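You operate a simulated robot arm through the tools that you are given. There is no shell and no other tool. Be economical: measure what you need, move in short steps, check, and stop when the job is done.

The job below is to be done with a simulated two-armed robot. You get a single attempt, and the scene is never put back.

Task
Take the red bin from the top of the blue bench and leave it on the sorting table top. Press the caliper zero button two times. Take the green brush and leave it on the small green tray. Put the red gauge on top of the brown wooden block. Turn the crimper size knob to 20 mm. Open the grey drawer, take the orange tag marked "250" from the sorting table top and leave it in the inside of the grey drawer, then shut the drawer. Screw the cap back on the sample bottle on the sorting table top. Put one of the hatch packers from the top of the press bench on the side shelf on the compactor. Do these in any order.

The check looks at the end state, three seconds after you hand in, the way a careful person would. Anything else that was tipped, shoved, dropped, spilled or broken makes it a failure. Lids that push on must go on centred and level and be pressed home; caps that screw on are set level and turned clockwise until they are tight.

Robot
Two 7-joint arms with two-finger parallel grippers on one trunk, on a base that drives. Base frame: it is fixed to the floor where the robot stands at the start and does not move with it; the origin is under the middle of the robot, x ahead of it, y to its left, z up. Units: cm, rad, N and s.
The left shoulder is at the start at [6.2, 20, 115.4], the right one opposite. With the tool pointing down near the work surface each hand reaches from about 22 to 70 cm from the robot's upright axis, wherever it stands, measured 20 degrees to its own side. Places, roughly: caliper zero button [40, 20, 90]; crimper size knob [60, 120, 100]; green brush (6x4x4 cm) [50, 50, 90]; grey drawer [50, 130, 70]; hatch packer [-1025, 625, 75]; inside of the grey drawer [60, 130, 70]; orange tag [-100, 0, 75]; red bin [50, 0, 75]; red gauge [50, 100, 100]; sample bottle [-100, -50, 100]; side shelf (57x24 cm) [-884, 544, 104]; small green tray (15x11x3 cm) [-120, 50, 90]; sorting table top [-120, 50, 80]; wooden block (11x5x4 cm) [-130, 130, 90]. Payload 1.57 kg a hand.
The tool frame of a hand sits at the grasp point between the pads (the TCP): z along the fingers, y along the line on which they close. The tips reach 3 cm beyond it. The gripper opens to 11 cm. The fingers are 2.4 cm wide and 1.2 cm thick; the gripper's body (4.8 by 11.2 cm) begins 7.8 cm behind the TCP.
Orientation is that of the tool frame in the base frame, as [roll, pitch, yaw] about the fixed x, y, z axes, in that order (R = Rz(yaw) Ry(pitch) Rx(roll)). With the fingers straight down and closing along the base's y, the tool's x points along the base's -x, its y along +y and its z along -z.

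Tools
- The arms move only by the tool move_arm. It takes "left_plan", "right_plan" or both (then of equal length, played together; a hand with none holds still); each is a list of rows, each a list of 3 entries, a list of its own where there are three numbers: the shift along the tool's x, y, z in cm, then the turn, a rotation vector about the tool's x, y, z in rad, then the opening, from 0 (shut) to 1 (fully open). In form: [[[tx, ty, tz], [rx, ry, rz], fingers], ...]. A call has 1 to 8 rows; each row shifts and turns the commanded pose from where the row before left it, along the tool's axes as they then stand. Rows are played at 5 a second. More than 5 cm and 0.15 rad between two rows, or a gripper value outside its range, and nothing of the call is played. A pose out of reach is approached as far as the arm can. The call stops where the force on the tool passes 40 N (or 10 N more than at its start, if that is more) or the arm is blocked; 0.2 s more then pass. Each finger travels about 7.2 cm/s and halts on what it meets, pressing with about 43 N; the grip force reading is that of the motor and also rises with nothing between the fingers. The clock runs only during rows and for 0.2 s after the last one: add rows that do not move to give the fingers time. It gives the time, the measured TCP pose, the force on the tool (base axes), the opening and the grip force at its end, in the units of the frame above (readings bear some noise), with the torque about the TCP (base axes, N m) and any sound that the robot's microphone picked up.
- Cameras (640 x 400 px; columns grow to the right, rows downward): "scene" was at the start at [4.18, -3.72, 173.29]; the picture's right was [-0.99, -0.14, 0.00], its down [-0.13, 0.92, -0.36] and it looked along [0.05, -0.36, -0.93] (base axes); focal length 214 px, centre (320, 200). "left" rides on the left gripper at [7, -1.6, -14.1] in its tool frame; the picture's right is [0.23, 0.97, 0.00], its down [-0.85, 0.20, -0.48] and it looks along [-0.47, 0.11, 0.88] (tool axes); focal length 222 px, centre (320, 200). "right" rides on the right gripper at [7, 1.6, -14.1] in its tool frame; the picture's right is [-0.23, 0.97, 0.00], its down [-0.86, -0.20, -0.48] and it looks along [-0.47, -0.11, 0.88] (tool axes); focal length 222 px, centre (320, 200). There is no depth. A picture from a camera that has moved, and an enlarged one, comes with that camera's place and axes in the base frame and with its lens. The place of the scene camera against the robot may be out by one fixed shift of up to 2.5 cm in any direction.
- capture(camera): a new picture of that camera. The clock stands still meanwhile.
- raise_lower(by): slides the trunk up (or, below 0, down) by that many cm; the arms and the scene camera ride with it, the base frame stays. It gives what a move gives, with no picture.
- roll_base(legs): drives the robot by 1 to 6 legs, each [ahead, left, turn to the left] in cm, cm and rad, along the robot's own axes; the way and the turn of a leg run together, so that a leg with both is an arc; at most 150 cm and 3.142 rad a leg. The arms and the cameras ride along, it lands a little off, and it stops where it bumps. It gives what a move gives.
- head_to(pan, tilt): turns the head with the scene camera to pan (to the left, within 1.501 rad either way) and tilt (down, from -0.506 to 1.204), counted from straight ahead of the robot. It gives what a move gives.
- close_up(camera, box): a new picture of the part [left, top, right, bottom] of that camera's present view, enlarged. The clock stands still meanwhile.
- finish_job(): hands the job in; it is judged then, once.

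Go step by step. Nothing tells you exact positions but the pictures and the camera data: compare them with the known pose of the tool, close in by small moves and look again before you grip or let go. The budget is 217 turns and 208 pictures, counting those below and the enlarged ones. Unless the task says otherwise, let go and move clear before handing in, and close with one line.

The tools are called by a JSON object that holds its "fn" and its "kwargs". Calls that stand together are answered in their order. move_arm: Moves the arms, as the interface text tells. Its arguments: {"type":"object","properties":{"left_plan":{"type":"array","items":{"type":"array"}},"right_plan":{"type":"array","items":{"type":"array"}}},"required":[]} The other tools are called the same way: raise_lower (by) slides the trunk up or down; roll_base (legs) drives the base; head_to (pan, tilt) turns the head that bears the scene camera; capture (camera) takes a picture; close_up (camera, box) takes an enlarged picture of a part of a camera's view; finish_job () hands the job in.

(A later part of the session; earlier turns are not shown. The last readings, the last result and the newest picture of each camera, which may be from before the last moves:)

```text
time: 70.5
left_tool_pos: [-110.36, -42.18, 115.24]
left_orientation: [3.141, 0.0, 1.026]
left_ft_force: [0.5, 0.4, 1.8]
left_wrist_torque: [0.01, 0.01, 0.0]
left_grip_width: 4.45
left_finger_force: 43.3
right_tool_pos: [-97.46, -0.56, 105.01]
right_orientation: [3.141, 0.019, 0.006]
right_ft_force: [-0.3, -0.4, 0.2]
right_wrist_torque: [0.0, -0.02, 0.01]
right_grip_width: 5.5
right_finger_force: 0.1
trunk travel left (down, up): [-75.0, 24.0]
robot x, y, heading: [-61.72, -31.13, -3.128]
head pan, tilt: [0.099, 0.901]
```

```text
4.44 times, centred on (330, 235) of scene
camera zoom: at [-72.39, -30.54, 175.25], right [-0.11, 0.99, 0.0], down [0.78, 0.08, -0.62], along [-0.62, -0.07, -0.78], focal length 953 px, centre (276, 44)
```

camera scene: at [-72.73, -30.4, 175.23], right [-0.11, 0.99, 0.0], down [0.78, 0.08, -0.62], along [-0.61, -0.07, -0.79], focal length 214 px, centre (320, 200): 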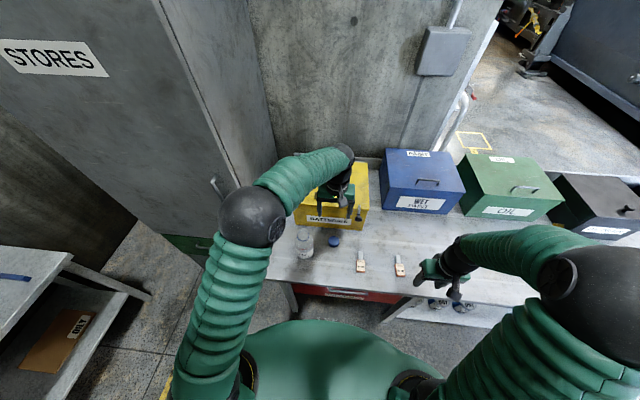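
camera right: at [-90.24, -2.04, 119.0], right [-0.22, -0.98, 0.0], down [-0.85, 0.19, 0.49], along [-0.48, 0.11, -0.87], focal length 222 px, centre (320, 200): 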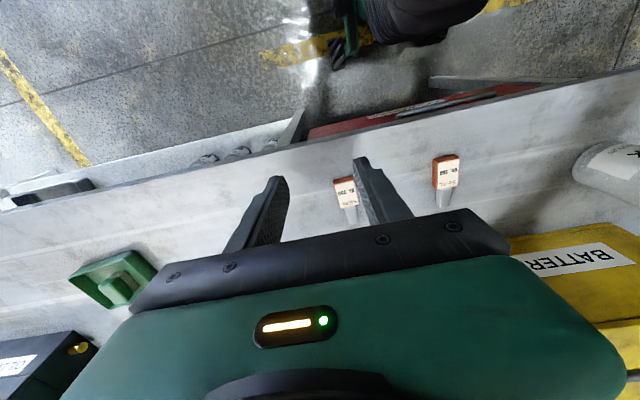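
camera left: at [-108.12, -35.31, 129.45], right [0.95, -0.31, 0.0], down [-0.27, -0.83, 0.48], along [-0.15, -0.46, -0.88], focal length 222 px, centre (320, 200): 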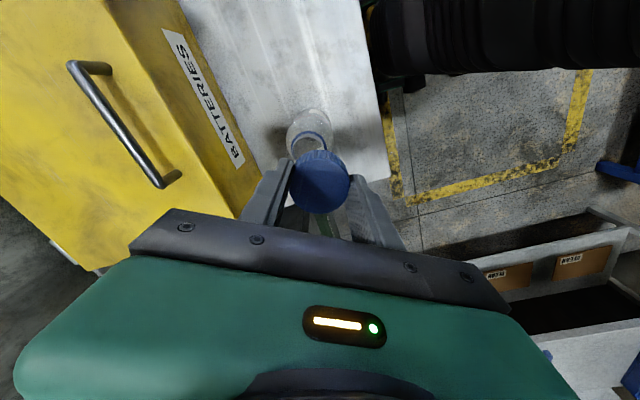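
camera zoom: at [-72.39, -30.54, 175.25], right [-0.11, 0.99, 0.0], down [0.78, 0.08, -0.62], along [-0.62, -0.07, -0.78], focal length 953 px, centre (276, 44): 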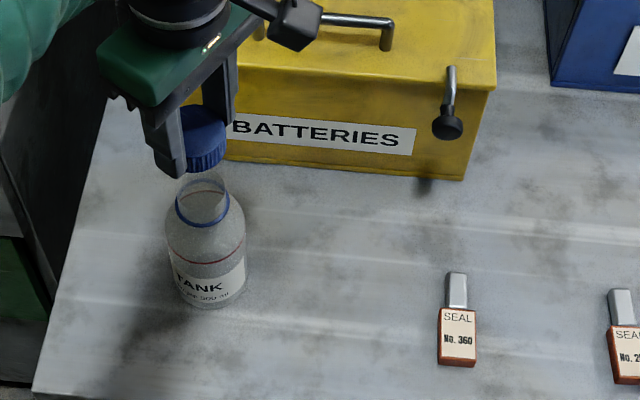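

I zoom into the left view for precise neck position.

{"fn": "close_up", "kwargs": {"camera": "left", "box": [260, 90, 370, 220]}}

{"fn": "close_up", "kwargs": {"camera": "scene", "box": [290, 205, 330, 260]}}

```text
3.08 times, centred on (315, 155) of left
camera zoom: at [-108.12, -35.31, 129.45], right [0.95, -0.31, 0.0], down [-0.27, -0.83, 0.48], along [-0.15, -0.46, -0.88], focal length 684 px, centre (335, 338)
```

zoom: 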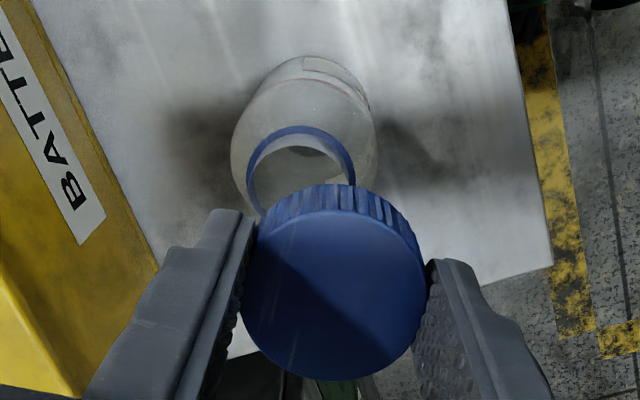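

```text
7.27 times, centred on (310, 232) of scene
camera zoom: at [-72.39, -30.54, 175.25], right [-0.11, 0.99, 0.0], down [0.78, 0.08, -0.62], along [-0.62, -0.07, -0.78], focal length 1560 px, centre (393, -36)
```

zoom: 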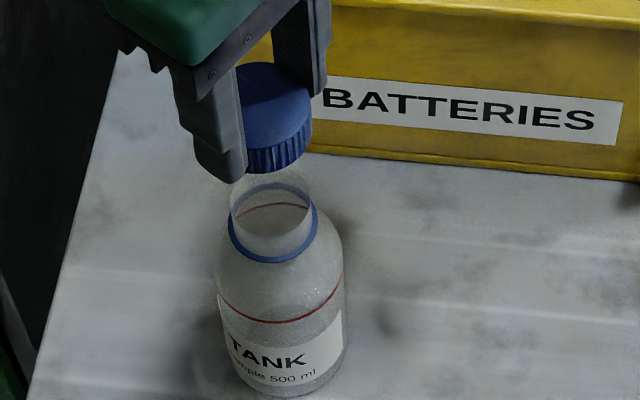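

The neck axis comes to about [-111.7, -42.5], rim near z 104–105. I shift and lower to just above it for another look.

{"fn": "move_arm", "kwargs": {"left_plan": [[[-0.93, -0.96, 0], [0, 0, 0], 0], [[0, 0, 2], [0, 0, 0], 0], [[0, 0, 2], [0, 0, 0], 0], [[0, 0, 0], [0, 0, 0], 0]]}}

{"fn": "close_up", "kwargs": {"camera": "left", "box": [260, 90, 370, 220]}}

{"fn": "close_up", "kwargs": {"camera": "scene", "box": [290, 205, 330, 260]}}

```text
time: 71.5
left_tool_pos: [-111.74, -42.32, 111.17]
left_orientation: [3.141, 0.0, 1.024]
left_ft_force: [-0.1, -0.8, -0.1]
left_wrist_torque: [0.0, -0.01, 0.0]
left_grip_width: 4.49
left_finger_force: 43.5
right_tool_pos: [-97.45, -0.5, 105.06]
right_orientation: [-3.142, 0.018, 0.007]
right_ft_force: [0.3, 0.3, 0.2]
right_wrist_torque: [-0.02, -0.02, -0.02]
right_grip_width: 5.51
right_finger_force: 0.1
trunk travel left (down, up): [-75.0, 24.0]
robot x, y, heading: [-61.62, -31.41, -3.133]
head pan, tilt: [0.099, 0.901]
```

```text
3.08 times, centred on (315, 155) of left
camera zoom: at [-109.48, -35.5, 125.22], right [0.95, -0.31, 0.0], down [-0.27, -0.83, 0.48], along [-0.15, -0.45, -0.88], focal length 684 px, centre (335, 338)
```

zoom: 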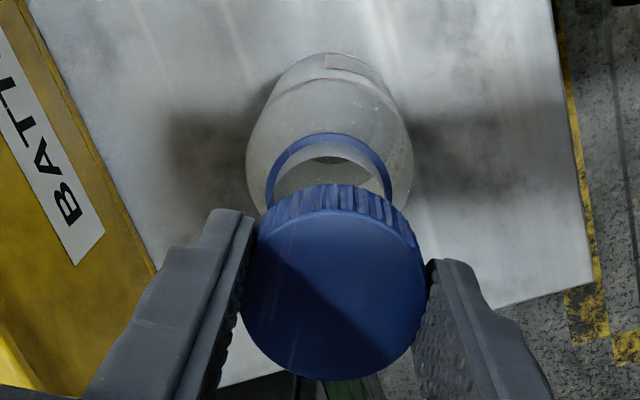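

```text
7.27 times, centred on (310, 232) of scene
camera zoom: at [-72.42, -30.55, 175.25], right [-0.11, 0.99, 0.0], down [0.78, 0.08, -0.62], along [-0.62, -0.07, -0.78], focal length 1560 px, centre (393, -36)
```

zoom: 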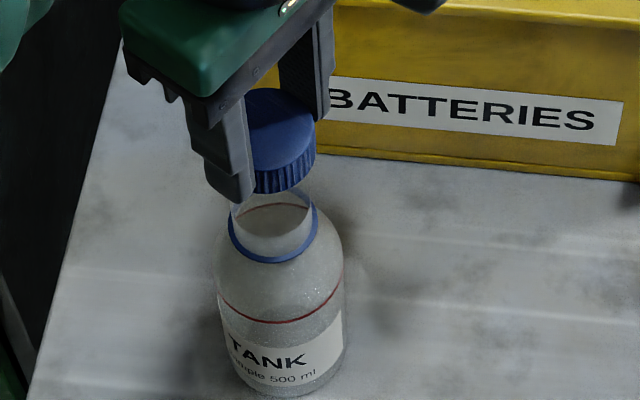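

Cap is over the neck to within about 2 mm. I lower in small steps to feel for contact.

{"fn": "move_arm", "kwargs": {"left_plan": [[[0, 0, 1.2], [0, 0, 0], 0], [[0, 0, 0.4], [0, 0, 0], 0], [[0, 0, 0.4], [0, 0, 0], 0], [[0, 0, 0.4], [0, 0, 0], 0], [[0, 0, 0.3], [0, 0, 0], 0], [[0, 0, 0.3], [0, 0, 0], 0]]}}

{"fn": "close_up", "kwargs": {"camera": "scene", "box": [290, 205, 330, 260]}}

```text
time: 72.9
left_tool_pos: [-111.75, -42.29, 108.39]
left_orientation: [-3.141, -0.001, 1.022]
left_ft_force: [-0.7, -0.4, 0.2]
left_wrist_torque: [-0.03, -0.03, -0.06]
left_grip_width: 4.45
left_finger_force: 42.8
right_tool_pos: [-97.49, -0.46, 104.94]
right_orientation: [3.142, 0.017, 0.008]
right_ft_force: [-0.1, -0.6, 0.7]
right_wrist_torque: [0.01, 0.0, -0.01]
right_grip_width: 5.51
right_finger_force: 0.0
trunk travel left (down, up): [-75.0, 24.0]
robot x, y, heading: [-61.83, -31.35, -3.134]
head pan, tilt: [0.099, 0.901]
```

```text
7.27 times, centred on (310, 232) of scene
camera zoom: at [-72.41, -30.54, 175.25], right [-0.11, 0.99, 0.0], down [0.78, 0.08, -0.62], along [-0.62, -0.07, -0.78], focal length 1560 px, centre (393, -36)
```

zoom: 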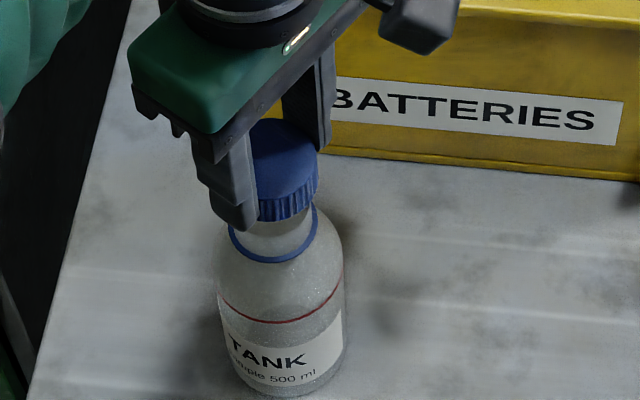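

{"fn": "close_up", "kwargs": {"camera": "left", "box": [260, 90, 370, 220]}}

{"fn": "close_up", "kwargs": {"camera": "scene", "box": [298, 220, 318, 245]}}

```text
3.08 times, centred on (315, 155) of left
camera zoom: at [-109.46, -35.5, 122.51], right [0.95, -0.31, 0.0], down [-0.27, -0.83, 0.48], along [-0.15, -0.45, -0.88], focal length 684 px, centre (335, 338)
```

zoom: 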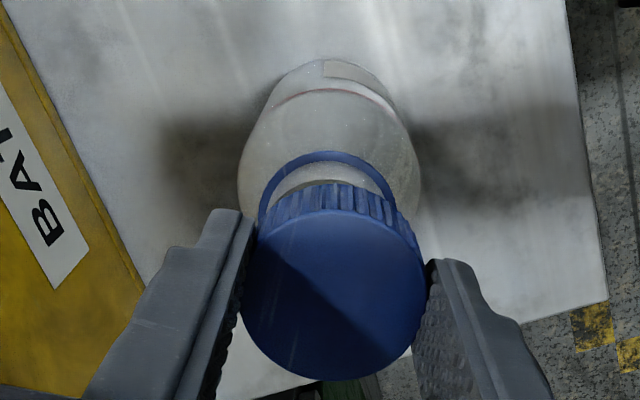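

```text
16.00 times, centred on (308, 232) of scene
camera zoom: at [-72.41, -30.54, 175.25], right [-0.11, 0.99, 0.0], down [0.78, 0.08, -0.62], along [-0.62, -0.07, -0.78], focal length 3432 px, centre (512, -320)
```

zoom: 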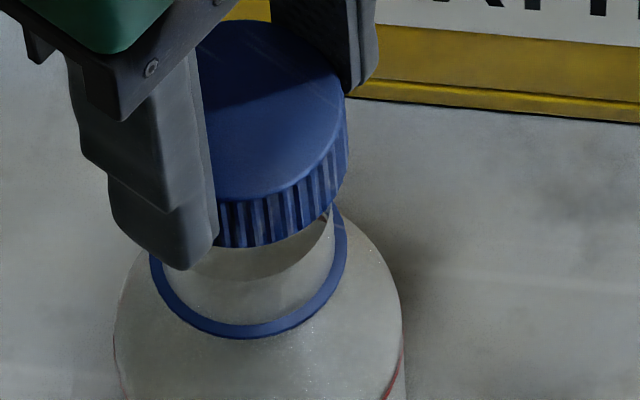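

Comparing both views, the ring is about 4.7 cm wide, which shifts the neck axis to about [-111.95, -42.7]. I correct and continue down gently.

{"fn": "move_arm", "kwargs": {"left_plan": [[[-0.45, 0.04, 0], [0, 0, 0], 0], [[0, 0, 0.4], [0, 0, 0], 0], [[0, 0, 0.3], [0, 0, 0], 0], [[0, 0, 0.3], [0, 0, 0], 0], [[0, 0, 0], [0, 0, 0], 0]]}}

{"fn": "close_up", "kwargs": {"camera": "left", "box": [260, 90, 370, 220]}}

{"fn": "close_up", "kwargs": {"camera": "scene", "box": [298, 220, 318, 245]}}

```text
time: 74.1
left_tool_pos: [-111.86, -42.83, 107.42]
left_orientation: [3.142, 0.001, 1.025]
left_ft_force: [0.4, -0.2, -0.1]
left_wrist_torque: [-0.01, 0.0, -0.01]
left_grip_width: 4.47
left_finger_force: 43.0
right_tool_pos: [-97.36, -0.55, 104.96]
right_orientation: [-3.141, 0.017, 0.008]
right_ft_force: [0.8, 0.4, 0.1]
right_wrist_torque: [0.01, 0.04, 0.0]
right_grip_width: 5.5
right_finger_force: 0.0
trunk travel left (down, up): [-75.0, 24.0]
robot x, y, heading: [-61.69, -31.27, -3.132]
head pan, tilt: [0.099, 0.901]
```

```text
3.08 times, centred on (315, 155) of left
camera zoom: at [-109.61, -35.96, 121.44], right [0.95, -0.31, 0.0], down [-0.27, -0.83, 0.48], along [-0.15, -0.46, -0.88], focal length 684 px, centre (335, 338)
```

zoom: 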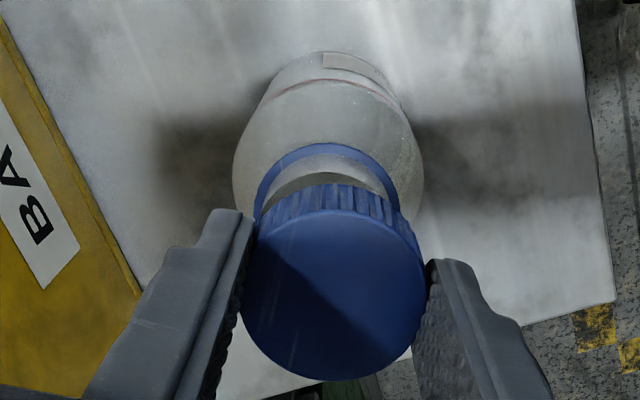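

```text
16.00 times, centred on (308, 232) of scene
camera zoom: at [-72.42, -30.55, 175.25], right [-0.11, 0.99, 0.0], down [0.78, 0.08, -0.62], along [-0.62, -0.07, -0.78], focal length 3432 px, centre (512, -320)
```

zoom: 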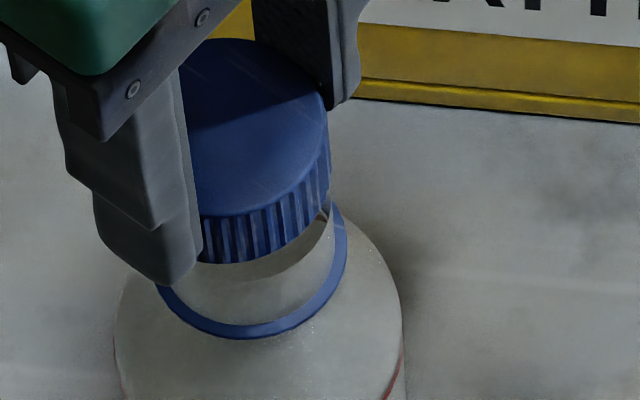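

Nearly there; a last 2 mm sideways correction, then down to feel the rim.

{"fn": "move_arm", "kwargs": {"left_plan": [[[0, -0.23, 0], [0, 0, 0], 0], [[0, 0, 0.3], [0, 0, 0], 0], [[0, 0, 0.3], [0, 0, 0], 0], [[0, 0, 0.3], [0, 0, 0], 0], [[0, 0, 0.3], [0, 0, 0], 0], [[0, 0, 0.3], [0, 0, 0], 0]]}}

{"fn": "close_up", "kwargs": {"camera": "left", "box": [260, 90, 370, 220]}}

{"fn": "close_up", "kwargs": {"camera": "scene", "box": [298, 220, 318, 245]}}

```text
time: 75.5
left_tool_pos: [-112.14, -42.7, 105.86]
left_orientation: [-3.141, -0.001, 1.024]
left_ft_force: [-0.1, 0.0, 0.3]
left_wrist_torque: [0.03, 0.02, 0.01]
left_grip_width: 4.45
left_finger_force: 43.3
right_tool_pos: [-97.52, -0.55, 104.95]
right_orientation: [3.142, 0.017, 0.009]
right_ft_force: [-0.6, -0.1, -0.2]
right_wrist_torque: [-0.01, 0.0, 0.01]
right_grip_width: 5.52
right_finger_force: 0.0
trunk travel left (down, up): [-75.0, 24.0]
robot x, y, heading: [-61.74, -31.48, -3.136]
head pan, tilt: [0.099, 0.901]
```

```text
3.08 times, centred on (315, 155) of left
camera zoom: at [-109.9, -35.81, 120.02], right [0.95, -0.31, 0.0], down [-0.27, -0.83, 0.48], along [-0.15, -0.46, -0.88], focal length 684 px, centre (335, 338)
```

zoom: 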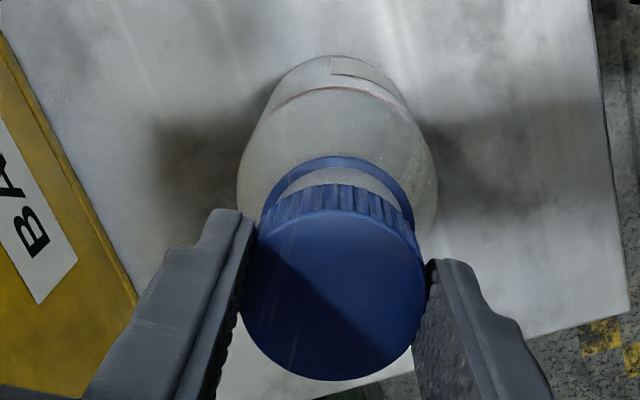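

```text
16.00 times, centred on (308, 232) of scene
camera zoom: at [-72.43, -30.54, 175.25], right [-0.11, 0.99, 0.0], down [0.78, 0.08, -0.62], along [-0.62, -0.07, -0.79], focal length 3432 px, centre (512, -320)
```

zoom: 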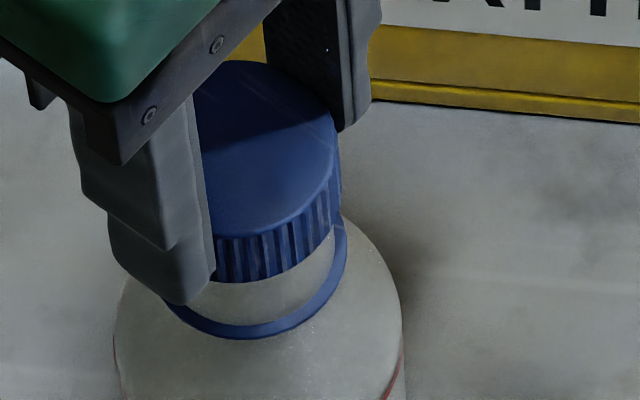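

The cap now surrounds the neck with no contact force. Continuing down in small steps until it seats on the thread.

{"fn": "move_arm", "kwargs": {"left_plan": [[[0, 0, 0.25], [0, 0, 0], 0], [[0, 0, 0.25], [0, 0, 0], 0], [[0, 0, 0.2], [0, 0, 0], 0], [[0, 0, 0.2], [0, 0, 0], 0], [[0, 0, 0.2], [0, 0, 0], 0], [[0, 0, 0.2], [0, 0, 0], 0]]}}

{"fn": "close_up", "kwargs": {"camera": "scene", "box": [298, 220, 318, 245]}}

```text
time: 76.9
left_tool_pos: [-112.24, -42.63, 104.49]
left_orientation: [-3.141, 0.0, 1.025]
left_ft_force: [0.0, -0.3, 0.2]
left_wrist_torque: [0.02, -0.02, 0.01]
left_grip_width: 4.46
left_finger_force: 42.4
right_tool_pos: [-97.46, -0.5, 105.04]
right_orientation: [3.141, 0.016, 0.006]
right_ft_force: [-0.1, -1.9, 0.0]
right_wrist_torque: [0.01, 0.01, 0.01]
right_grip_width: 5.49
right_finger_force: 0.2
trunk travel left (down, up): [-75.0, 24.0]
robot x, y, heading: [-61.66, -31.51, -3.131]
head pan, tilt: [0.099, 0.901]
```

```text
16.00 times, centred on (308, 232) of scene
camera zoom: at [-72.52, -30.52, 175.24], right [-0.11, 0.99, 0.0], down [0.78, 0.08, -0.62], along [-0.62, -0.07, -0.79], focal length 3432 px, centre (512, -320)
```

zoom: 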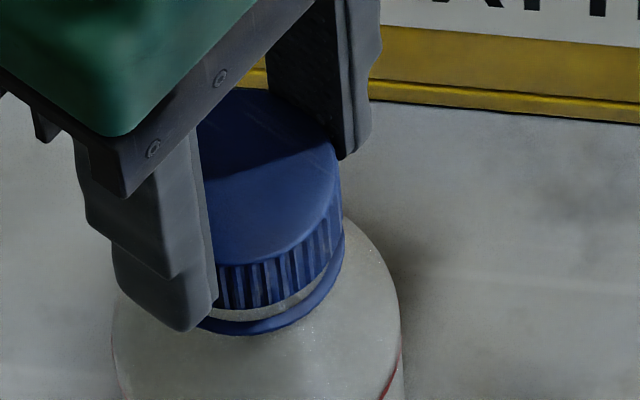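

{"fn": "move_arm", "kwargs": {"left_plan": [[[0, 0, 0.15], [0, 0, 0], 0], [[0, 0, 0.15], [0, 0, 0], 0], [[0, 0, 0.15], [0, 0, 0], 0], [[0, 0, 0.15], [0, 0, 0], 0]]}}

{"fn": "close_up", "kwargs": {"camera": "scene", "box": [298, 220, 318, 245]}}

```text
time: 77.9
left_tool_pos: [-112.11, -42.66, 104.1]
left_orientation: [-3.14, 0.002, 1.026]
left_ft_force: [0.5, -0.2, 7.9]
left_wrist_torque: [-0.22, 0.01, 0.0]
left_grip_width: 4.45
left_finger_force: 43.0
right_tool_pos: [-97.43, -0.49, 105.01]
right_orientation: [3.141, 0.02, 0.007]
right_ft_force: [0.5, -0.7, 0.1]
right_wrist_torque: [-0.04, -0.03, -0.01]
right_grip_width: 5.51
right_finger_force: 0.1
trunk travel left (down, up): [-75.0, 24.0]
robot x, y, heading: [-61.84, -31.05, -3.135]
head pan, tilt: [0.099, 0.901]
```

```text
16.00 times, centred on (308, 232) of scene
camera zoom: at [-72.24, -30.51, 175.28], right [-0.11, 0.99, 0.0], down [0.78, 0.08, -0.62], along [-0.62, -0.07, -0.78], focal length 3432 px, centre (512, -320)
```

zoom: 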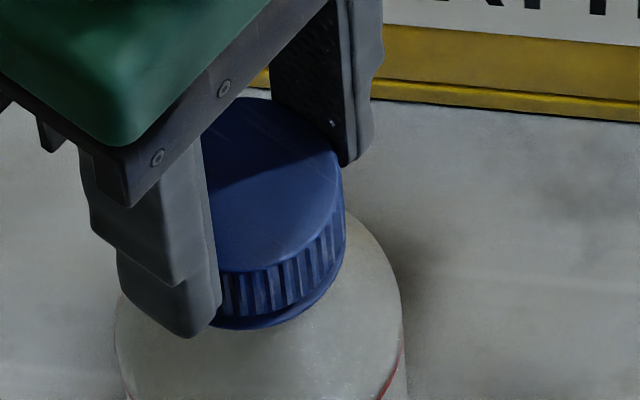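

Contact at 8 N with the cap seated. Now I turn clockwise (positive about tool z) with light downward pressure.

{"fn": "move_arm", "kwargs": {"left_plan": [[[0, 0, 0.02], [0, 0, 0.14], 0], [[0, 0, 0.01], [0, 0, 0.14], 0], [[0, 0, 0.01], [0, 0, 0.14], 0], [[0, 0, 0.01], [0, 0, 0.14], 0], [[0, 0, 0.01], [0, 0, 0.14], 0], [[0, 0, 0.01], [0, 0, 0.14], 0], [[0, 0, 0.01], [0, 0, 0.14], 0], [[0, 0, 0.01], [0, 0, 0.14], 0]]}}

{"fn": "close_up", "kwargs": {"camera": "scene", "box": [290, 205, 330, 260]}}

```text
time: 79.7
left_tool_pos: [-111.9, -42.51, 103.95]
left_orientation: [-3.142, 0.0, -0.099]
left_ft_force: [-1.1, 2.5, 11.7]
left_wrist_torque: [0.38, 0.21, -0.02]
left_grip_width: 4.46
left_finger_force: 43.3
right_tool_pos: [-97.44, -0.47, 105.16]
right_orientation: [-3.141, 0.02, 0.008]
right_ft_force: [0.4, 0.8, 0.3]
right_wrist_torque: [-0.01, 0.0, -0.04]
right_grip_width: 5.52
right_finger_force: 0.1
trunk travel left (down, up): [-75.0, 24.0]
robot x, y, heading: [-61.87, -31.05, -3.133]
head pan, tilt: [0.099, 0.901]
```

```text
7.27 times, centred on (310, 232) of scene
camera zoom: at [-72.19, -30.44, 175.27], right [-0.11, 0.99, 0.0], down [0.78, 0.08, -0.62], along [-0.62, -0.07, -0.78], focal length 1560 px, centre (393, -36)
```

zoom: 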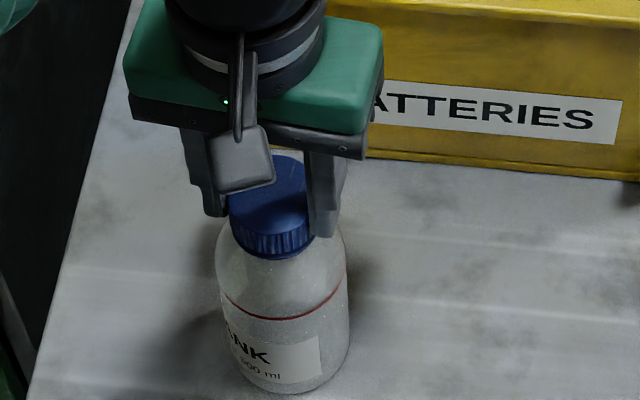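

The label shows the bottle dragged round a bit, but most of the turn went into the thread. I keep turning with a little more down-pressure to hold the bottle.

{"fn": "move_arm", "kwargs": {"left_plan": [[[0, 0, 0.1], [0, 0, 0.1], 0], [[0, 0, 0.02], [0, 0, 0.12], 0], [[0, 0, 0.01], [0, 0, 0.12], 0], [[0, 0, 0.01], [0, 0, 0.12], 0], [[0, 0, 0.01], [0, 0, 0.12], 0], [[0, 0, 0.01], [0, 0, 0.12], 0], [[0, 0, 0.01], [0, 0, 0.12], 0], [[0, 0, 0.01], [0, 0, 0.12], 0]]}}

{"fn": "close_up", "kwargs": {"camera": "scene", "box": [290, 205, 330, 260]}}

```text
time: 81.5
left_tool_pos: [-112.09, -42.71, 103.9]
left_orientation: [3.139, 0.002, -1.038]
left_ft_force: [-5.1, -1.8, 31.9]
left_wrist_torque: [0.01, 0.39, -0.05]
left_grip_width: 4.47
left_finger_force: 42.6
right_tool_pos: [-97.44, -0.45, 105.1]
right_orientation: [-3.141, 0.018, 0.007]
right_ft_force: [0.3, 0.4, 0.0]
right_wrist_torque: [0.01, 0.0, 0.01]
right_grip_width: 5.49
right_finger_force: 0.0
trunk travel left (down, up): [-75.0, 24.0]
robot x, y, heading: [-61.78, -31.37, -3.135]
head pan, tilt: [0.099, 0.901]
```

```text
7.27 times, centred on (310, 232) of scene
camera zoom: at [-71.95, -30.53, 175.3], right [-0.11, 0.99, 0.0], down [0.78, 0.08, -0.62], along [-0.62, -0.07, -0.78], focal length 1560 px, centre (393, -36)
```

zoom: 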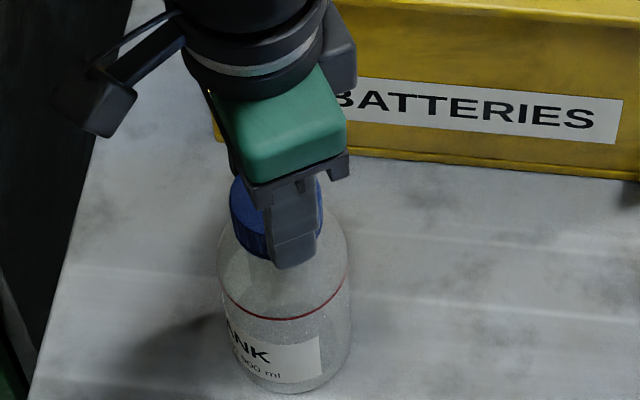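

The bottle held still this time, so the cap is turning on the thread. I continue to the wrist's limit.

{"fn": "move_arm", "kwargs": {"left_plan": [[[0, 0, 0.01], [0, 0, 0.13], 0], [[0, 0, 0.01], [0, 0, 0.13], 0], [[0, 0, 0.01], [0, 0, 0.13], 0], [[0, 0, 0.01], [0, 0, 0.13], 0], [[0, 0, 0.01], [0, 0, 0.13], 0], [[0, 0, 0.01], [0, 0, 0.13], 0], [[0, 0, 0.01], [0, 0, 0.13], 0], [[0, 0, 0.01], [0, 0, 0.13], 0]]}}

{"fn": "close_up", "kwargs": {"camera": "scene", "box": [290, 205, 330, 260]}}

```text
time: 83.3
left_tool_pos: [-112.1, -42.6, 103.81]
left_orientation: [3.137, -0.003, -2.079]
left_ft_force: [-7.8, 0.9, 32.4]
left_wrist_torque: [0.34, 0.62, 0.01]
left_grip_width: 4.48
left_finger_force: 43.4
right_tool_pos: [-97.38, -0.46, 105.06]
right_orientation: [3.141, 0.017, 0.008]
right_ft_force: [-0.4, 0.4, 0.5]
right_wrist_torque: [0.02, 0.01, -0.01]
right_grip_width: 5.5
right_finger_force: 0.0
trunk travel left (down, up): [-75.0, 24.0]
robot x, y, heading: [-61.52, -31.28, -3.13]
head pan, tilt: [0.099, 0.901]
```

```text
7.27 times, centred on (310, 232) of scene
camera zoom: at [-72.02, -30.43, 175.29], right [-0.11, 0.99, 0.0], down [0.78, 0.08, -0.62], along [-0.62, -0.07, -0.78], focal length 1560 px, centre (393, -36)
```

zoom: 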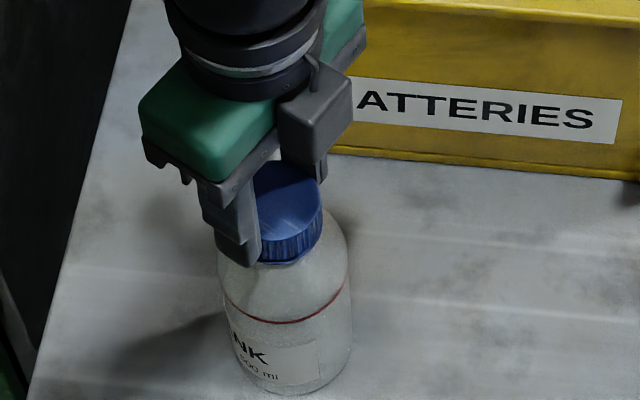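

{"fn": "move_arm", "kwargs": {"left_plan": [[[0, 0, 0], [0, 0, 0.13], 0], [[0, 0, 0], [0, 0, 0.13], 0], [[0, 0, 0], [0, 0, 0.13], 0], [[0, 0, 0], [0, 0, 0.13], 0], [[0, 0, 0], [0, 0, 0.13], 0]]}}

{"fn": "close_up", "kwargs": {"camera": "scene", "box": [290, 205, 330, 260]}}

```text
time: 84.5
left_tool_pos: [-111.99, -42.57, 103.72]
left_orientation: [-3.141, -0.006, -2.729]
left_ft_force: [-6.9, 0.6, 31.4]
left_wrist_torque: [0.33, 0.58, 0.01]
left_grip_width: 4.48
left_finger_force: 42.9
right_tool_pos: [-97.32, -0.53, 105.02]
right_orientation: [-3.141, 0.02, 0.007]
right_ft_force: [0.3, -0.3, 0.3]
right_wrist_torque: [0.01, -0.06, -0.03]
right_grip_width: 5.48
right_finger_force: 0.0
trunk travel left (down, up): [-75.0, 24.0]
robot x, y, heading: [-61.75, -31.17, -3.135]
head pan, tilt: [0.099, 0.901]
```

```text
7.27 times, centred on (310, 232) of scene
camera zoom: at [-72.05, -30.42, 175.29], right [-0.11, 0.99, 0.0], down [0.78, 0.08, -0.62], along [-0.62, -0.07, -0.78], focal length 1560 px, centre (393, -36)
```

zoom: 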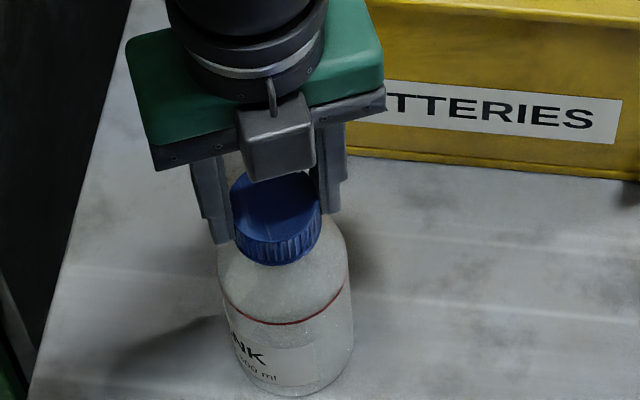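

The cap is descending (104.1 → 103.7), so the thread engages. I continue.

{"fn": "move_arm", "kwargs": {"left_plan": [[[0, 0, 0.01], [0, 0, 0.13], 0], [[0, 0, 0.01], [0, 0, 0.13], 0], [[0, 0, 0.01], [0, 0, 0.13], 0], [[0, 0, 0.01], [0, 0, 0.13], 0], [[0, 0, 0.01], [0, 0, 0.13], 0], [[0, 0, 0.01], [0, 0, 0.13], 0]]}}

{"fn": "close_up", "kwargs": {"camera": "scene", "box": [290, 205, 330, 260]}}

```text
time: 85.9
left_tool_pos: [-111.92, -42.78, 103.72]
left_orientation: [-3.139, -0.002, 2.773]
left_ft_force: [6.2, -0.1, 24.6]
left_wrist_torque: [-0.37, -0.62, 0.01]
left_grip_width: 4.49
left_finger_force: 43.6
right_tool_pos: [-97.2, -0.57, 105.11]
right_orientation: [3.141, 0.022, 0.006]
right_ft_force: [0.6, 0.2, -0.2]
right_wrist_torque: [0.02, 0.0, -0.01]
right_grip_width: 5.46
right_finger_force: 0.1
trunk travel left (down, up): [-75.0, 24.0]
robot x, y, heading: [-61.59, -31.29, -3.129]
head pan, tilt: [0.099, 0.901]
```

```text
7.27 times, centred on (310, 232) of scene
camera zoom: at [-71.76, -30.56, 175.3], right [-0.11, 0.99, 0.0], down [0.78, 0.08, -0.62], along [-0.62, -0.07, -0.78], focal length 1560 px, centre (393, -36)
```

zoom: 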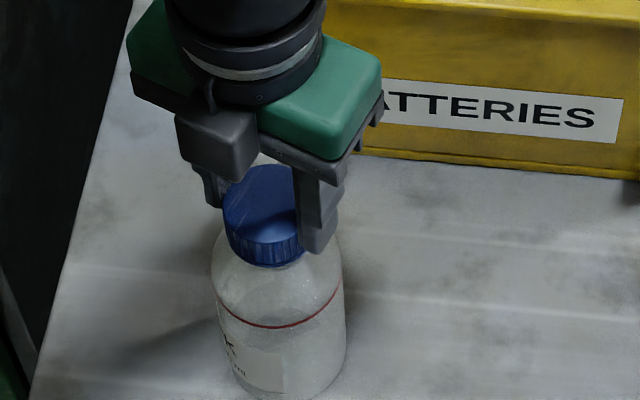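

The bottle is starting to turn along, which suggests tightening. I turn further and compare label motion.

{"fn": "move_arm", "kwargs": {"left_plan": [[[0, 0, 0.03], [0, 0, 0.13], 0], [[0, 0, 0.01], [0, 0, 0.13], 0], [[0, 0, 0.01], [0, 0, 0.13], 0], [[0, 0, 0.01], [0, 0, 0.13], 0], [[0, 0, 0.01], [0, 0, 0.13], 0], [[0, 0, 0.01], [0, 0, 0.13], 0]]}}

{"fn": "close_up", "kwargs": {"camera": "scene", "box": [290, 205, 330, 260]}}

```text
time: 87.3
left_tool_pos: [-112.09, -42.56, 103.81]
left_orientation: [-3.139, 0.0, 2.257]
left_ft_force: [0.8, 1.8, 14.7]
left_wrist_torque: [0.41, -0.02, -0.01]
left_grip_width: 4.45
left_finger_force: 43.4
left hand out of reach, approached as far as the arm can: row 5, 6
right_tool_pos: [-97.34, -0.39, 105.16]
right_orientation: [3.139, 0.019, 0.006]
right_ft_force: [0.3, 0.8, -0.2]
right_wrist_torque: [-0.01, -0.01, 0.03]
right_grip_width: 5.48
right_finger_force: 0.0
trunk travel left (down, up): [-75.0, 24.0]
robot x, y, heading: [-61.99, -31.03, -3.134]
head pan, tilt: [0.099, 0.901]
```

```text
7.27 times, centred on (310, 232) of scene
camera zoom: at [-72.12, -30.31, 175.27], right [-0.11, 0.99, 0.0], down [0.78, 0.08, -0.62], along [-0.62, -0.07, -0.78], focal length 1560 px, centre (393, -36)
```

zoom: 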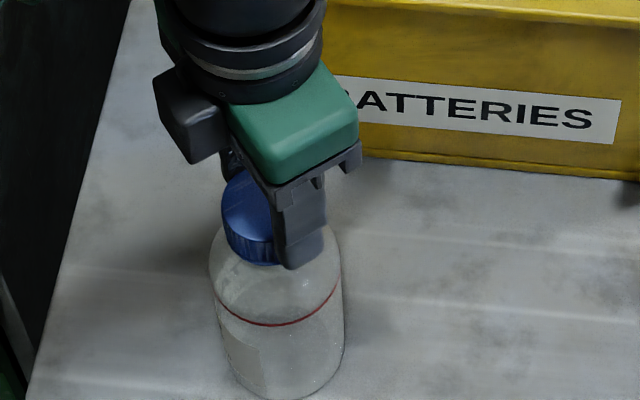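

The wrist limit is reached. I open, turn back counter-clockwise and take a fresh grip.

{"fn": "move_arm", "kwargs": {"left_plan": [[[0, 0, -0.1], [0, 0, 0], 0.3], [[0, 0, 0], [0, 0, 0], 0.62], [[0, 0, 0], [0, 0, -0.14], 0.62], [[0, 0, 0], [0, 0, -0.145], 0.62], [[0, 0, 0], [0, 0, -0.145], 0.62], [[0, 0, 0], [0, 0, -0.145], 0.62], [[0, 0, 0], [0, 0, -0.145], 0.62], [[0, 0, 0], [0, 0, -0.145], 0.62]]}}

{"fn": "move_arm", "kwargs": {"left_plan": [[[0, 0, 0], [0, 0, -0.145], 0.62], [[0, 0, 0], [0, 0, -0.145], 0.62], [[0, 0, 0], [0, 0, -0.145], 0.62], [[0, 0, 0], [0, 0, -0.145], 0.62], [[0, 0, 0], [0, 0, -0.145], 0.62], [[0, 0, 0], [0, 0, -0.145], 0.62], [[0, 0, 0], [0, 0, -0.145], 0.62], [[0, 0, 0], [0, 0, -0.145], 0.62]]}}

{"fn": "move_arm", "kwargs": {"left_plan": [[[0, 0, 0], [0, 0, -0.145], 0.62], [[0, 0, 0], [0, 0, -0.145], 0.62], [[0, 0, 0], [0, 0, -0.145], 0.62], [[0, 0, 0], [0, 0, -0.145], 0.62], [[0, 0, 0], [0, 0, -0.145], 0.62], [[0, 0, 0], [0, 0, -0.145], 0.62], [[0, 0, 0], [0, 0, -0.145], 0.62], [[0, 0, 0], [0, 0, -0.145], 0.62]]}}

{"fn": "capture", "kwargs": {"camera": "left"}}

{"fn": "close_up", "kwargs": {"camera": "scene", "box": [290, 205, 330, 260]}}

```text
time: 89.1
left_tool_pos: [-112.3, -42.67, 103.64]
left_orientation: [-3.141, -0.002, 3.125]
left_ft_force: [-0.3, 0.5, -0.1]
left_wrist_torque: [-0.01, 0.0, 0.02]
left_grip_width: 6.81
left_finger_force: 0.0
right_tool_pos: [-97.48, -0.45, 105.03]
right_orientation: [3.141, 0.017, 0.007]
right_ft_force: [0.2, 0.6, 0.6]
right_wrist_torque: [0.0, 0.01, -0.02]
right_grip_width: 5.49
right_finger_force: 0.1
trunk travel left (down, up): [-75.0, 24.0]
robot x, y, heading: [-61.61, -31.21, -3.132]
head pan, tilt: [0.099, 0.901]
```

```text
time: 90.9
left_tool_pos: [-112.2, -42.57, 103.56]
left_orientation: [3.141, 0.001, -1.998]
left_ft_force: [0.6, -0.6, 0.2]
left_wrist_torque: [0.0, -0.01, 0.0]
left_grip_width: 6.82
left_finger_force: 0.1
right_tool_pos: [-97.59, -0.48, 104.98]
right_orientation: [-3.141, 0.018, 0.007]
right_ft_force: [1.4, 0.7, -0.4]
right_wrist_torque: [-0.04, 0.01, 0.0]
right_grip_width: 5.52
right_finger_force: 0.1
trunk travel left (down, up): [-75.0, 24.0]
robot x, y, heading: [-61.74, -31.5, -3.13]
head pan, tilt: [0.099, 0.901]
```

```text
time: 92.7
left_tool_pos: [-112.28, -42.45, 103.54]
left_orientation: [3.14, 0.001, -0.837]
left_ft_force: [-0.6, -0.1, -0.2]
left_wrist_torque: [0.0, 0.0, 0.01]
left_grip_width: 6.83
left_finger_force: 0.0
right_tool_pos: [-97.5, -0.5, 105.05]
right_orientation: [3.141, 0.018, 0.007]
right_ft_force: [-0.2, 0.1, 0.4]
right_wrist_torque: [0.02, -0.04, 0.0]
right_grip_width: 5.52
right_finger_force: 0.1
trunk travel left (down, up): [-75.0, 24.0]
robot x, y, heading: [-61.81, -31.26, -3.134]
head pan, tilt: [0.099, 0.901]
```

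```text
123 pictures are left
camera left: at [-106.33, -46.66, 117.73], right [-0.57, -0.82, 0.0], down [-0.72, 0.5, 0.48], along [-0.39, 0.27, -0.88], focal length 222 px, centre (320, 200)
```

left: 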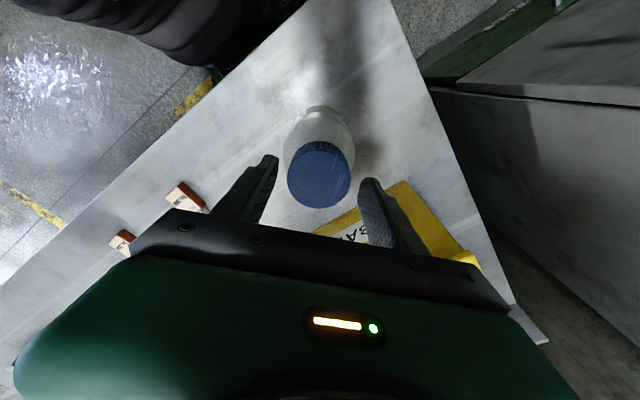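

```text
7.27 times, centred on (310, 232) of scene
camera zoom: at [-72.43, -30.54, 175.25], right [-0.11, 0.99, 0.0], down [0.78, 0.08, -0.62], along [-0.62, -0.07, -0.79], focal length 1560 px, centre (393, -36)
```

zoom: 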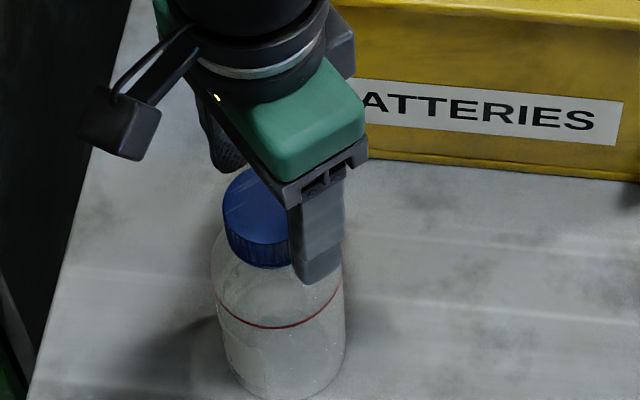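

Re-grip and turn again to test tightness.

{"fn": "move_arm", "kwargs": {"left_plan": [[[0, 0, 0], [0, 0, 0], 0.3], [[0, 0, 0], [0, 0, 0], 0], [[0, 0, 0], [0, 0, 0], 0], [[0, 0, 0.15], [0, 0, 0.1], 0], [[0, 0, 0.1], [0, 0, 0.13], 0], [[0, 0, 0.02], [0, 0, 0.13], 0], [[0, 0, 0.02], [0, 0, 0.13], 0], [[0, 0, 0.02], [0, 0, 0.13], 0]]}}

{"fn": "close_up", "kwargs": {"camera": "scene", "box": [290, 205, 330, 260]}}

```text
time: 94.5
left_tool_pos: [-112.1, -42.62, 103.47]
left_orientation: [3.138, 0.002, -1.465]
left_ft_force: [-1.3, 0.1, 19.2]
left_wrist_torque: [-0.01, 0.1, -0.02]
left_grip_width: 4.48
left_finger_force: 42.8
right_tool_pos: [-97.21, -0.49, 105.1]
right_orientation: [3.141, 0.02, 0.008]
right_ft_force: [0.5, 0.1, -0.3]
right_wrist_torque: [-0.04, 0.0, 0.0]
right_grip_width: 5.54
right_finger_force: 0.1
trunk travel left (down, up): [-75.0, 24.0]
robot x, y, heading: [-61.64, -31.37, -3.134]
head pan, tilt: [0.099, 0.901]
```

```text
7.27 times, centred on (310, 232) of scene
camera zoom: at [-72.08, -30.5, 175.3], right [-0.11, 0.99, 0.0], down [0.78, 0.08, -0.62], along [-0.62, -0.07, -0.78], focal length 1560 px, centre (393, -36)
```

zoom: 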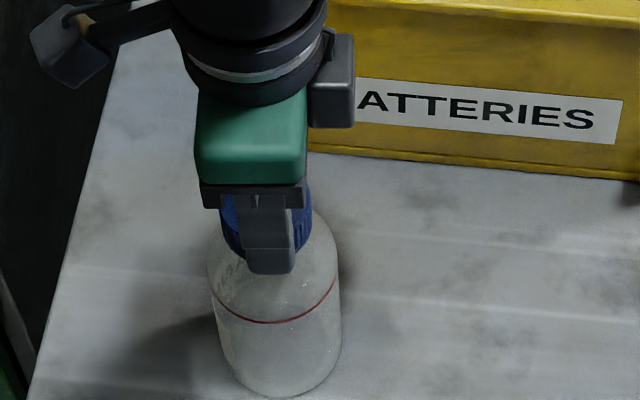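

I apply firmer down-pressure to hold the bottle against spinning and keep tightening, using the right camera to watch the label.

{"fn": "capture", "kwargs": {"camera": "right"}}

{"fn": "move_arm", "kwargs": {"left_plan": [[[0, 0, 0.09], [0, 0, 0.13], 0], [[0, 0, 0.01], [0, 0, 0.13], 0], [[0, 0, 0.01], [0, 0, 0.13], 0], [[0, 0, 0], [0, 0, 0.13], 0], [[0, 0, 0], [0, 0, 0.13], 0], [[0, 0, 0], [0, 0, 0.13], 0], [[0, 0, 0], [0, 0, 0.13], 0]]}}

{"fn": "capture", "kwargs": {"camera": "right"}}

{"fn": "close_up", "kwargs": {"camera": "scene", "box": [290, 205, 330, 260]}}

```text
120 pictures are left
camera right: at [-90.06, -2.04, 119.08], right [-0.22, -0.98, 0.0], down [-0.85, 0.19, 0.49], along [-0.48, 0.11, -0.87], focal length 222 px, centre (320, 200)
```

right: 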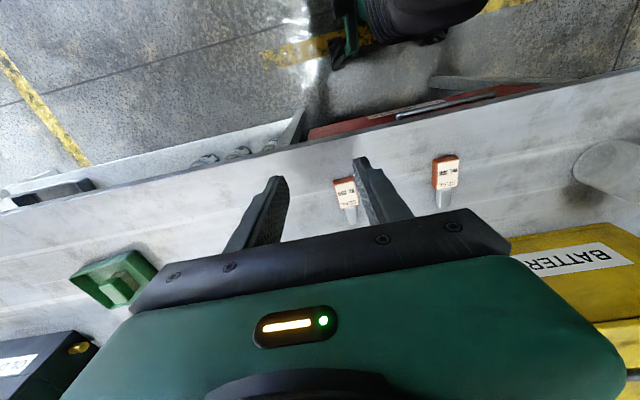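

```text
time: 95.7
left_tool_pos: [-111.99, -42.59, 103.36]
left_orientation: [3.136, -0.004, -2.086]
left_ft_force: [7.6, 0.5, 26.4]
left_wrist_torque: [0.18, -1.01, 0.07]
left_grip_width: 4.47
left_finger_force: 43.1
right_tool_pos: [-97.18, -0.53, 105.02]
right_orientation: [3.141, 0.02, 0.005]
right_ft_force: [1.3, 0.1, 0.0]
right_wrist_torque: [0.05, 0.04, 0.0]
right_grip_width: 5.5
right_finger_force: 0.1
trunk travel left (down, up): [-75.0, 24.0]
robot x, y, heading: [-61.73, -31.51, -3.13]
head pan, tilt: [0.099, 0.901]
stopped in row 6 (left hand): the force on the tool passed its limit at 41 N (the readings are from after the stop); the commanded pose is now the measured one
```

```text
119 pictures are left
camera right: at [-89.95, -2.07, 119.07], right [-0.22, -0.98, 0.0], down [-0.85, 0.19, 0.49], along [-0.48, 0.11, -0.87], focal length 222 px, centre (320, 200)
```

right: 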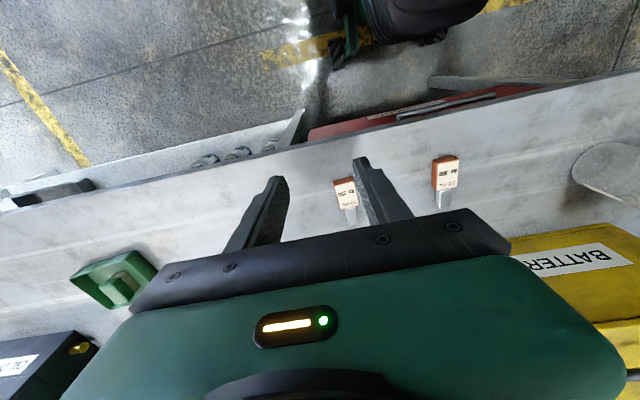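

```text
7.27 times, centred on (310, 232) of scene
camera zoom: at [-71.85, -30.43, 175.28], right [-0.11, 0.99, 0.0], down [0.78, 0.08, -0.62], along [-0.62, -0.07, -0.78], focal length 1560 px, centre (393, -36)
```

zoom: 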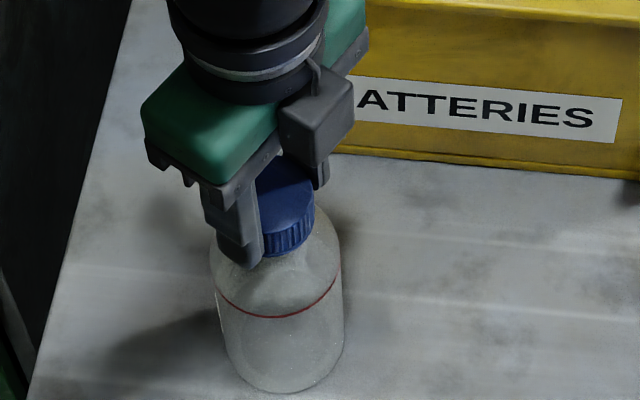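

I use the left camera (which turns with the cap) to see whether the label moves relative to the cap.

{"fn": "close_up", "kwargs": {"camera": "left", "box": [260, 70, 380, 220]}}

{"fn": "move_arm", "kwargs": {"left_plan": [[[0, 0, 0], [0, 0, 0.13], 0], [[0, 0, 0], [0, 0, 0.13], 0], [[0, 0, 0], [0, 0, 0.13], 0], [[0, 0, 0], [0, 0, 0.13], 0]]}}

{"fn": "close_up", "kwargs": {"camera": "left", "box": [260, 70, 380, 220]}}

```text
2.67 times, centred on (320, 145) of left
camera zoom: at [-113.93, -49.4, 117.57], right [-0.96, 0.28, 0.01], down [0.25, 0.84, 0.48], along [0.13, 0.46, -0.88], focal length 592 px, centre (320, 347)
```

zoom: 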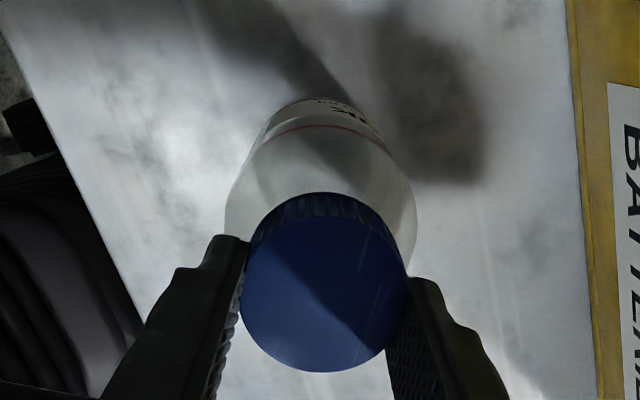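

```text
time: 96.7
left_tool_pos: [-112.14, -42.54, 103.4]
left_orientation: [3.137, -0.007, -2.61]
left_ft_force: [-2.0, 1.0, 34.8]
left_wrist_torque: [0.09, 0.17, 0.35]
left_grip_width: 4.5
left_finger_force: 42.9
right_tool_pos: [-97.22, -0.45, 105.13]
right_orientation: [3.141, 0.021, 0.007]
right_ft_force: [0.8, -0.5, 0.8]
right_wrist_torque: [-0.02, 0.0, 0.0]
right_grip_width: 5.52
right_finger_force: 0.1
trunk travel left (down, up): [-75.0, 24.0]
robot x, y, heading: [-61.64, -31.39, -3.132]
head pan, tilt: [0.099, 0.901]
```

```text
2.67 times, centred on (320, 145) of left
camera zoom: at [-117.1, -47.45, 117.57], right [-0.69, 0.72, 0.01], down [0.64, 0.61, 0.47], along [0.34, 0.33, -0.88], focal length 592 px, centre (320, 347)
```

zoom: 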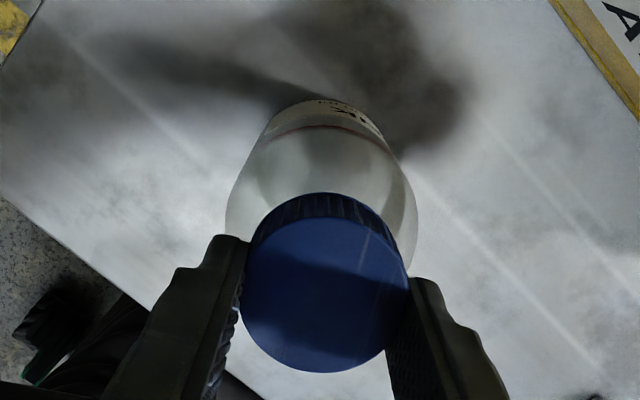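

The label now turns with the cap at 0.35 N·m, so the cap is tight. I release, lift clear and check.

{"fn": "move_arm", "kwargs": {"left_plan": [[[0, 0, -0.25], [0, 0, 0], 0], [[0, 0, 0], [0, 0, 0], 0.3], [[0, 0, 0], [0, 0, 0], 0.65], [[0, 0, -2], [0, 0, 0], 0.65], [[0, 0, -4], [0, 0, 0], 0.65], [[0, 0, -4], [0, 0, 0], 0.65], [[0, 0, 0], [0, 0, -0.14], 0.65]]}}

{"fn": "move_arm", "kwargs": {"left_plan": [[[0, 0, 0], [0, 0, -0.149], 0.65], [[0, 0, 0], [0, 0, -0.149], 0.65], [[0, 0, 0], [0, 0, -0.149], 0.65], [[0, 0, 0], [0, 0, -0.149], 0.65], [[0, 0, 0], [0, 0, -0.149], 0.65], [[0, 0, 0], [0, 0, -0.149], 0.65], [[0, 0, 0], [0, 0, -0.149], 0.65], [[0, 0, 0], [0, 0, -0.149], 0.65]]}}

{"fn": "move_arm", "kwargs": {"left_plan": [[[0, 0, 0], [0, 0, -0.149], 0.65], [[0, 0, 0], [0, 0, -0.149], 0.65], [[0, 0, 0], [0, 0, -0.149], 0.65], [[0, 0, 0], [0, 0, -0.149], 0.65], [[0, 0, 0], [0, 0, -0.149], 0.65], [[0, 0, 0], [0, 0, -0.149], 0.65], [[0, 0, 0], [0, 0, -0.149], 0.65], [[0, 0, 0], [0, 0, -0.149], 0.65]]}}

{"fn": "close_up", "kwargs": {"camera": "scene", "box": [290, 205, 330, 260]}}

{"fn": "close_up", "kwargs": {"camera": "scene", "box": [330, 240, 430, 300]}}

```text
time: 98.3
left_tool_pos: [-112.15, -42.69, 113.58]
left_orientation: [3.14, -0.002, -2.463]
left_ft_force: [0.4, 0.6, 0.6]
left_wrist_torque: [-0.03, 0.0, 0.01]
left_grip_width: 7.14
left_finger_force: 0.1
right_tool_pos: [-97.5, -0.56, 105.03]
right_orientation: [3.14, 0.018, 0.006]
right_ft_force: [0.0, -0.3, 0.0]
right_wrist_torque: [0.0, -0.01, 0.01]
right_grip_width: 5.5
right_finger_force: 0.1
trunk travel left (down, up): [-75.0, 24.0]
robot x, y, heading: [-61.72, -31.31, -3.136]
head pan, tilt: [0.099, 0.901]
```

```text
time: 100.1
left_tool_pos: [-112.38, -42.58, 113.38]
left_orientation: [3.139, 0.001, -1.272]
left_ft_force: [-0.3, 0.2, -1.3]
left_wrist_torque: [0.01, 0.04, -0.01]
left_grip_width: 7.15
left_finger_force: 0.0
right_tool_pos: [-97.5, -0.59, 105.05]
right_orientation: [3.142, 0.017, 0.008]
right_ft_force: [-0.2, -0.6, 0.5]
right_wrist_torque: [0.02, 0.01, 0.02]
right_grip_width: 5.48
right_finger_force: 0.2
trunk travel left (down, up): [-75.0, 24.0]
robot x, y, heading: [-61.66, -31.06, -3.135]
head pan, tilt: [0.099, 0.901]
```

```text
time: 101.9
left_tool_pos: [-112.08, -42.64, 113.28]
left_orientation: [-3.14, 0.004, -0.079]
left_ft_force: [-0.1, -0.3, -1.2]
left_wrist_torque: [0.03, -0.02, -0.01]
left_grip_width: 7.14
left_finger_force: 0.1
right_tool_pos: [-97.44, -0.55, 105.08]
right_orientation: [-3.141, 0.018, 0.008]
right_ft_force: [0.1, 0.3, 0.5]
right_wrist_torque: [0.02, 0.03, 0.01]
right_grip_width: 5.48
right_finger_force: 0.1
trunk travel left (down, up): [-75.0, 24.0]
robot x, y, heading: [-61.82, -31.24, -3.134]
head pan, tilt: [0.099, 0.901]
```

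```text
7.27 times, centred on (310, 232) of scene
camera zoom: at [-72.41, -30.54, 175.25], right [-0.11, 0.99, 0.0], down [0.78, 0.08, -0.62], along [-0.62, -0.07, -0.78], focal length 1560 px, centre (393, -36)
```

zoom: 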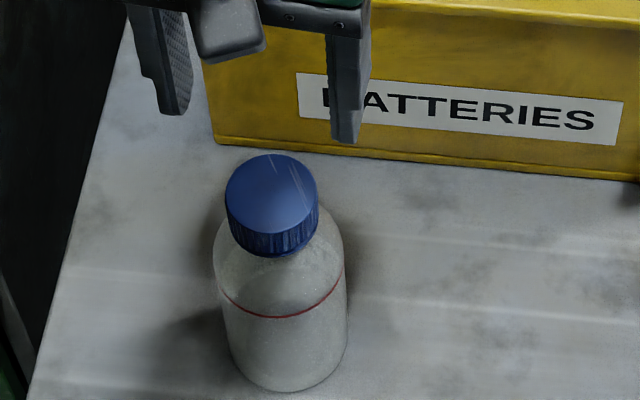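

```text
6.40 times, centred on (380, 270) of scene
camera zoom: at [-72.41, -30.54, 175.25], right [-0.11, 0.99, 0.0], down [0.78, 0.08, -0.62], along [-0.62, -0.07, -0.78], focal length 1373 px, centre (-64, -248)
```

zoom: 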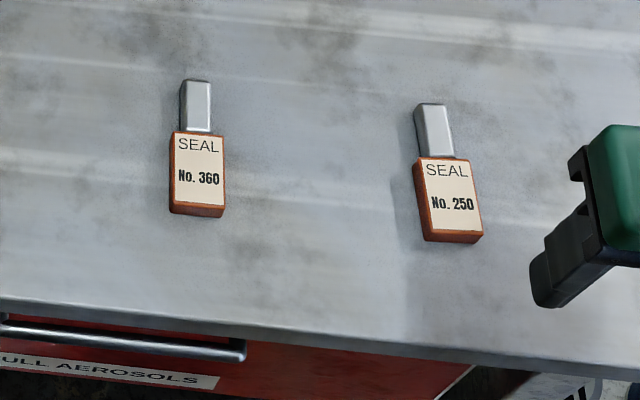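

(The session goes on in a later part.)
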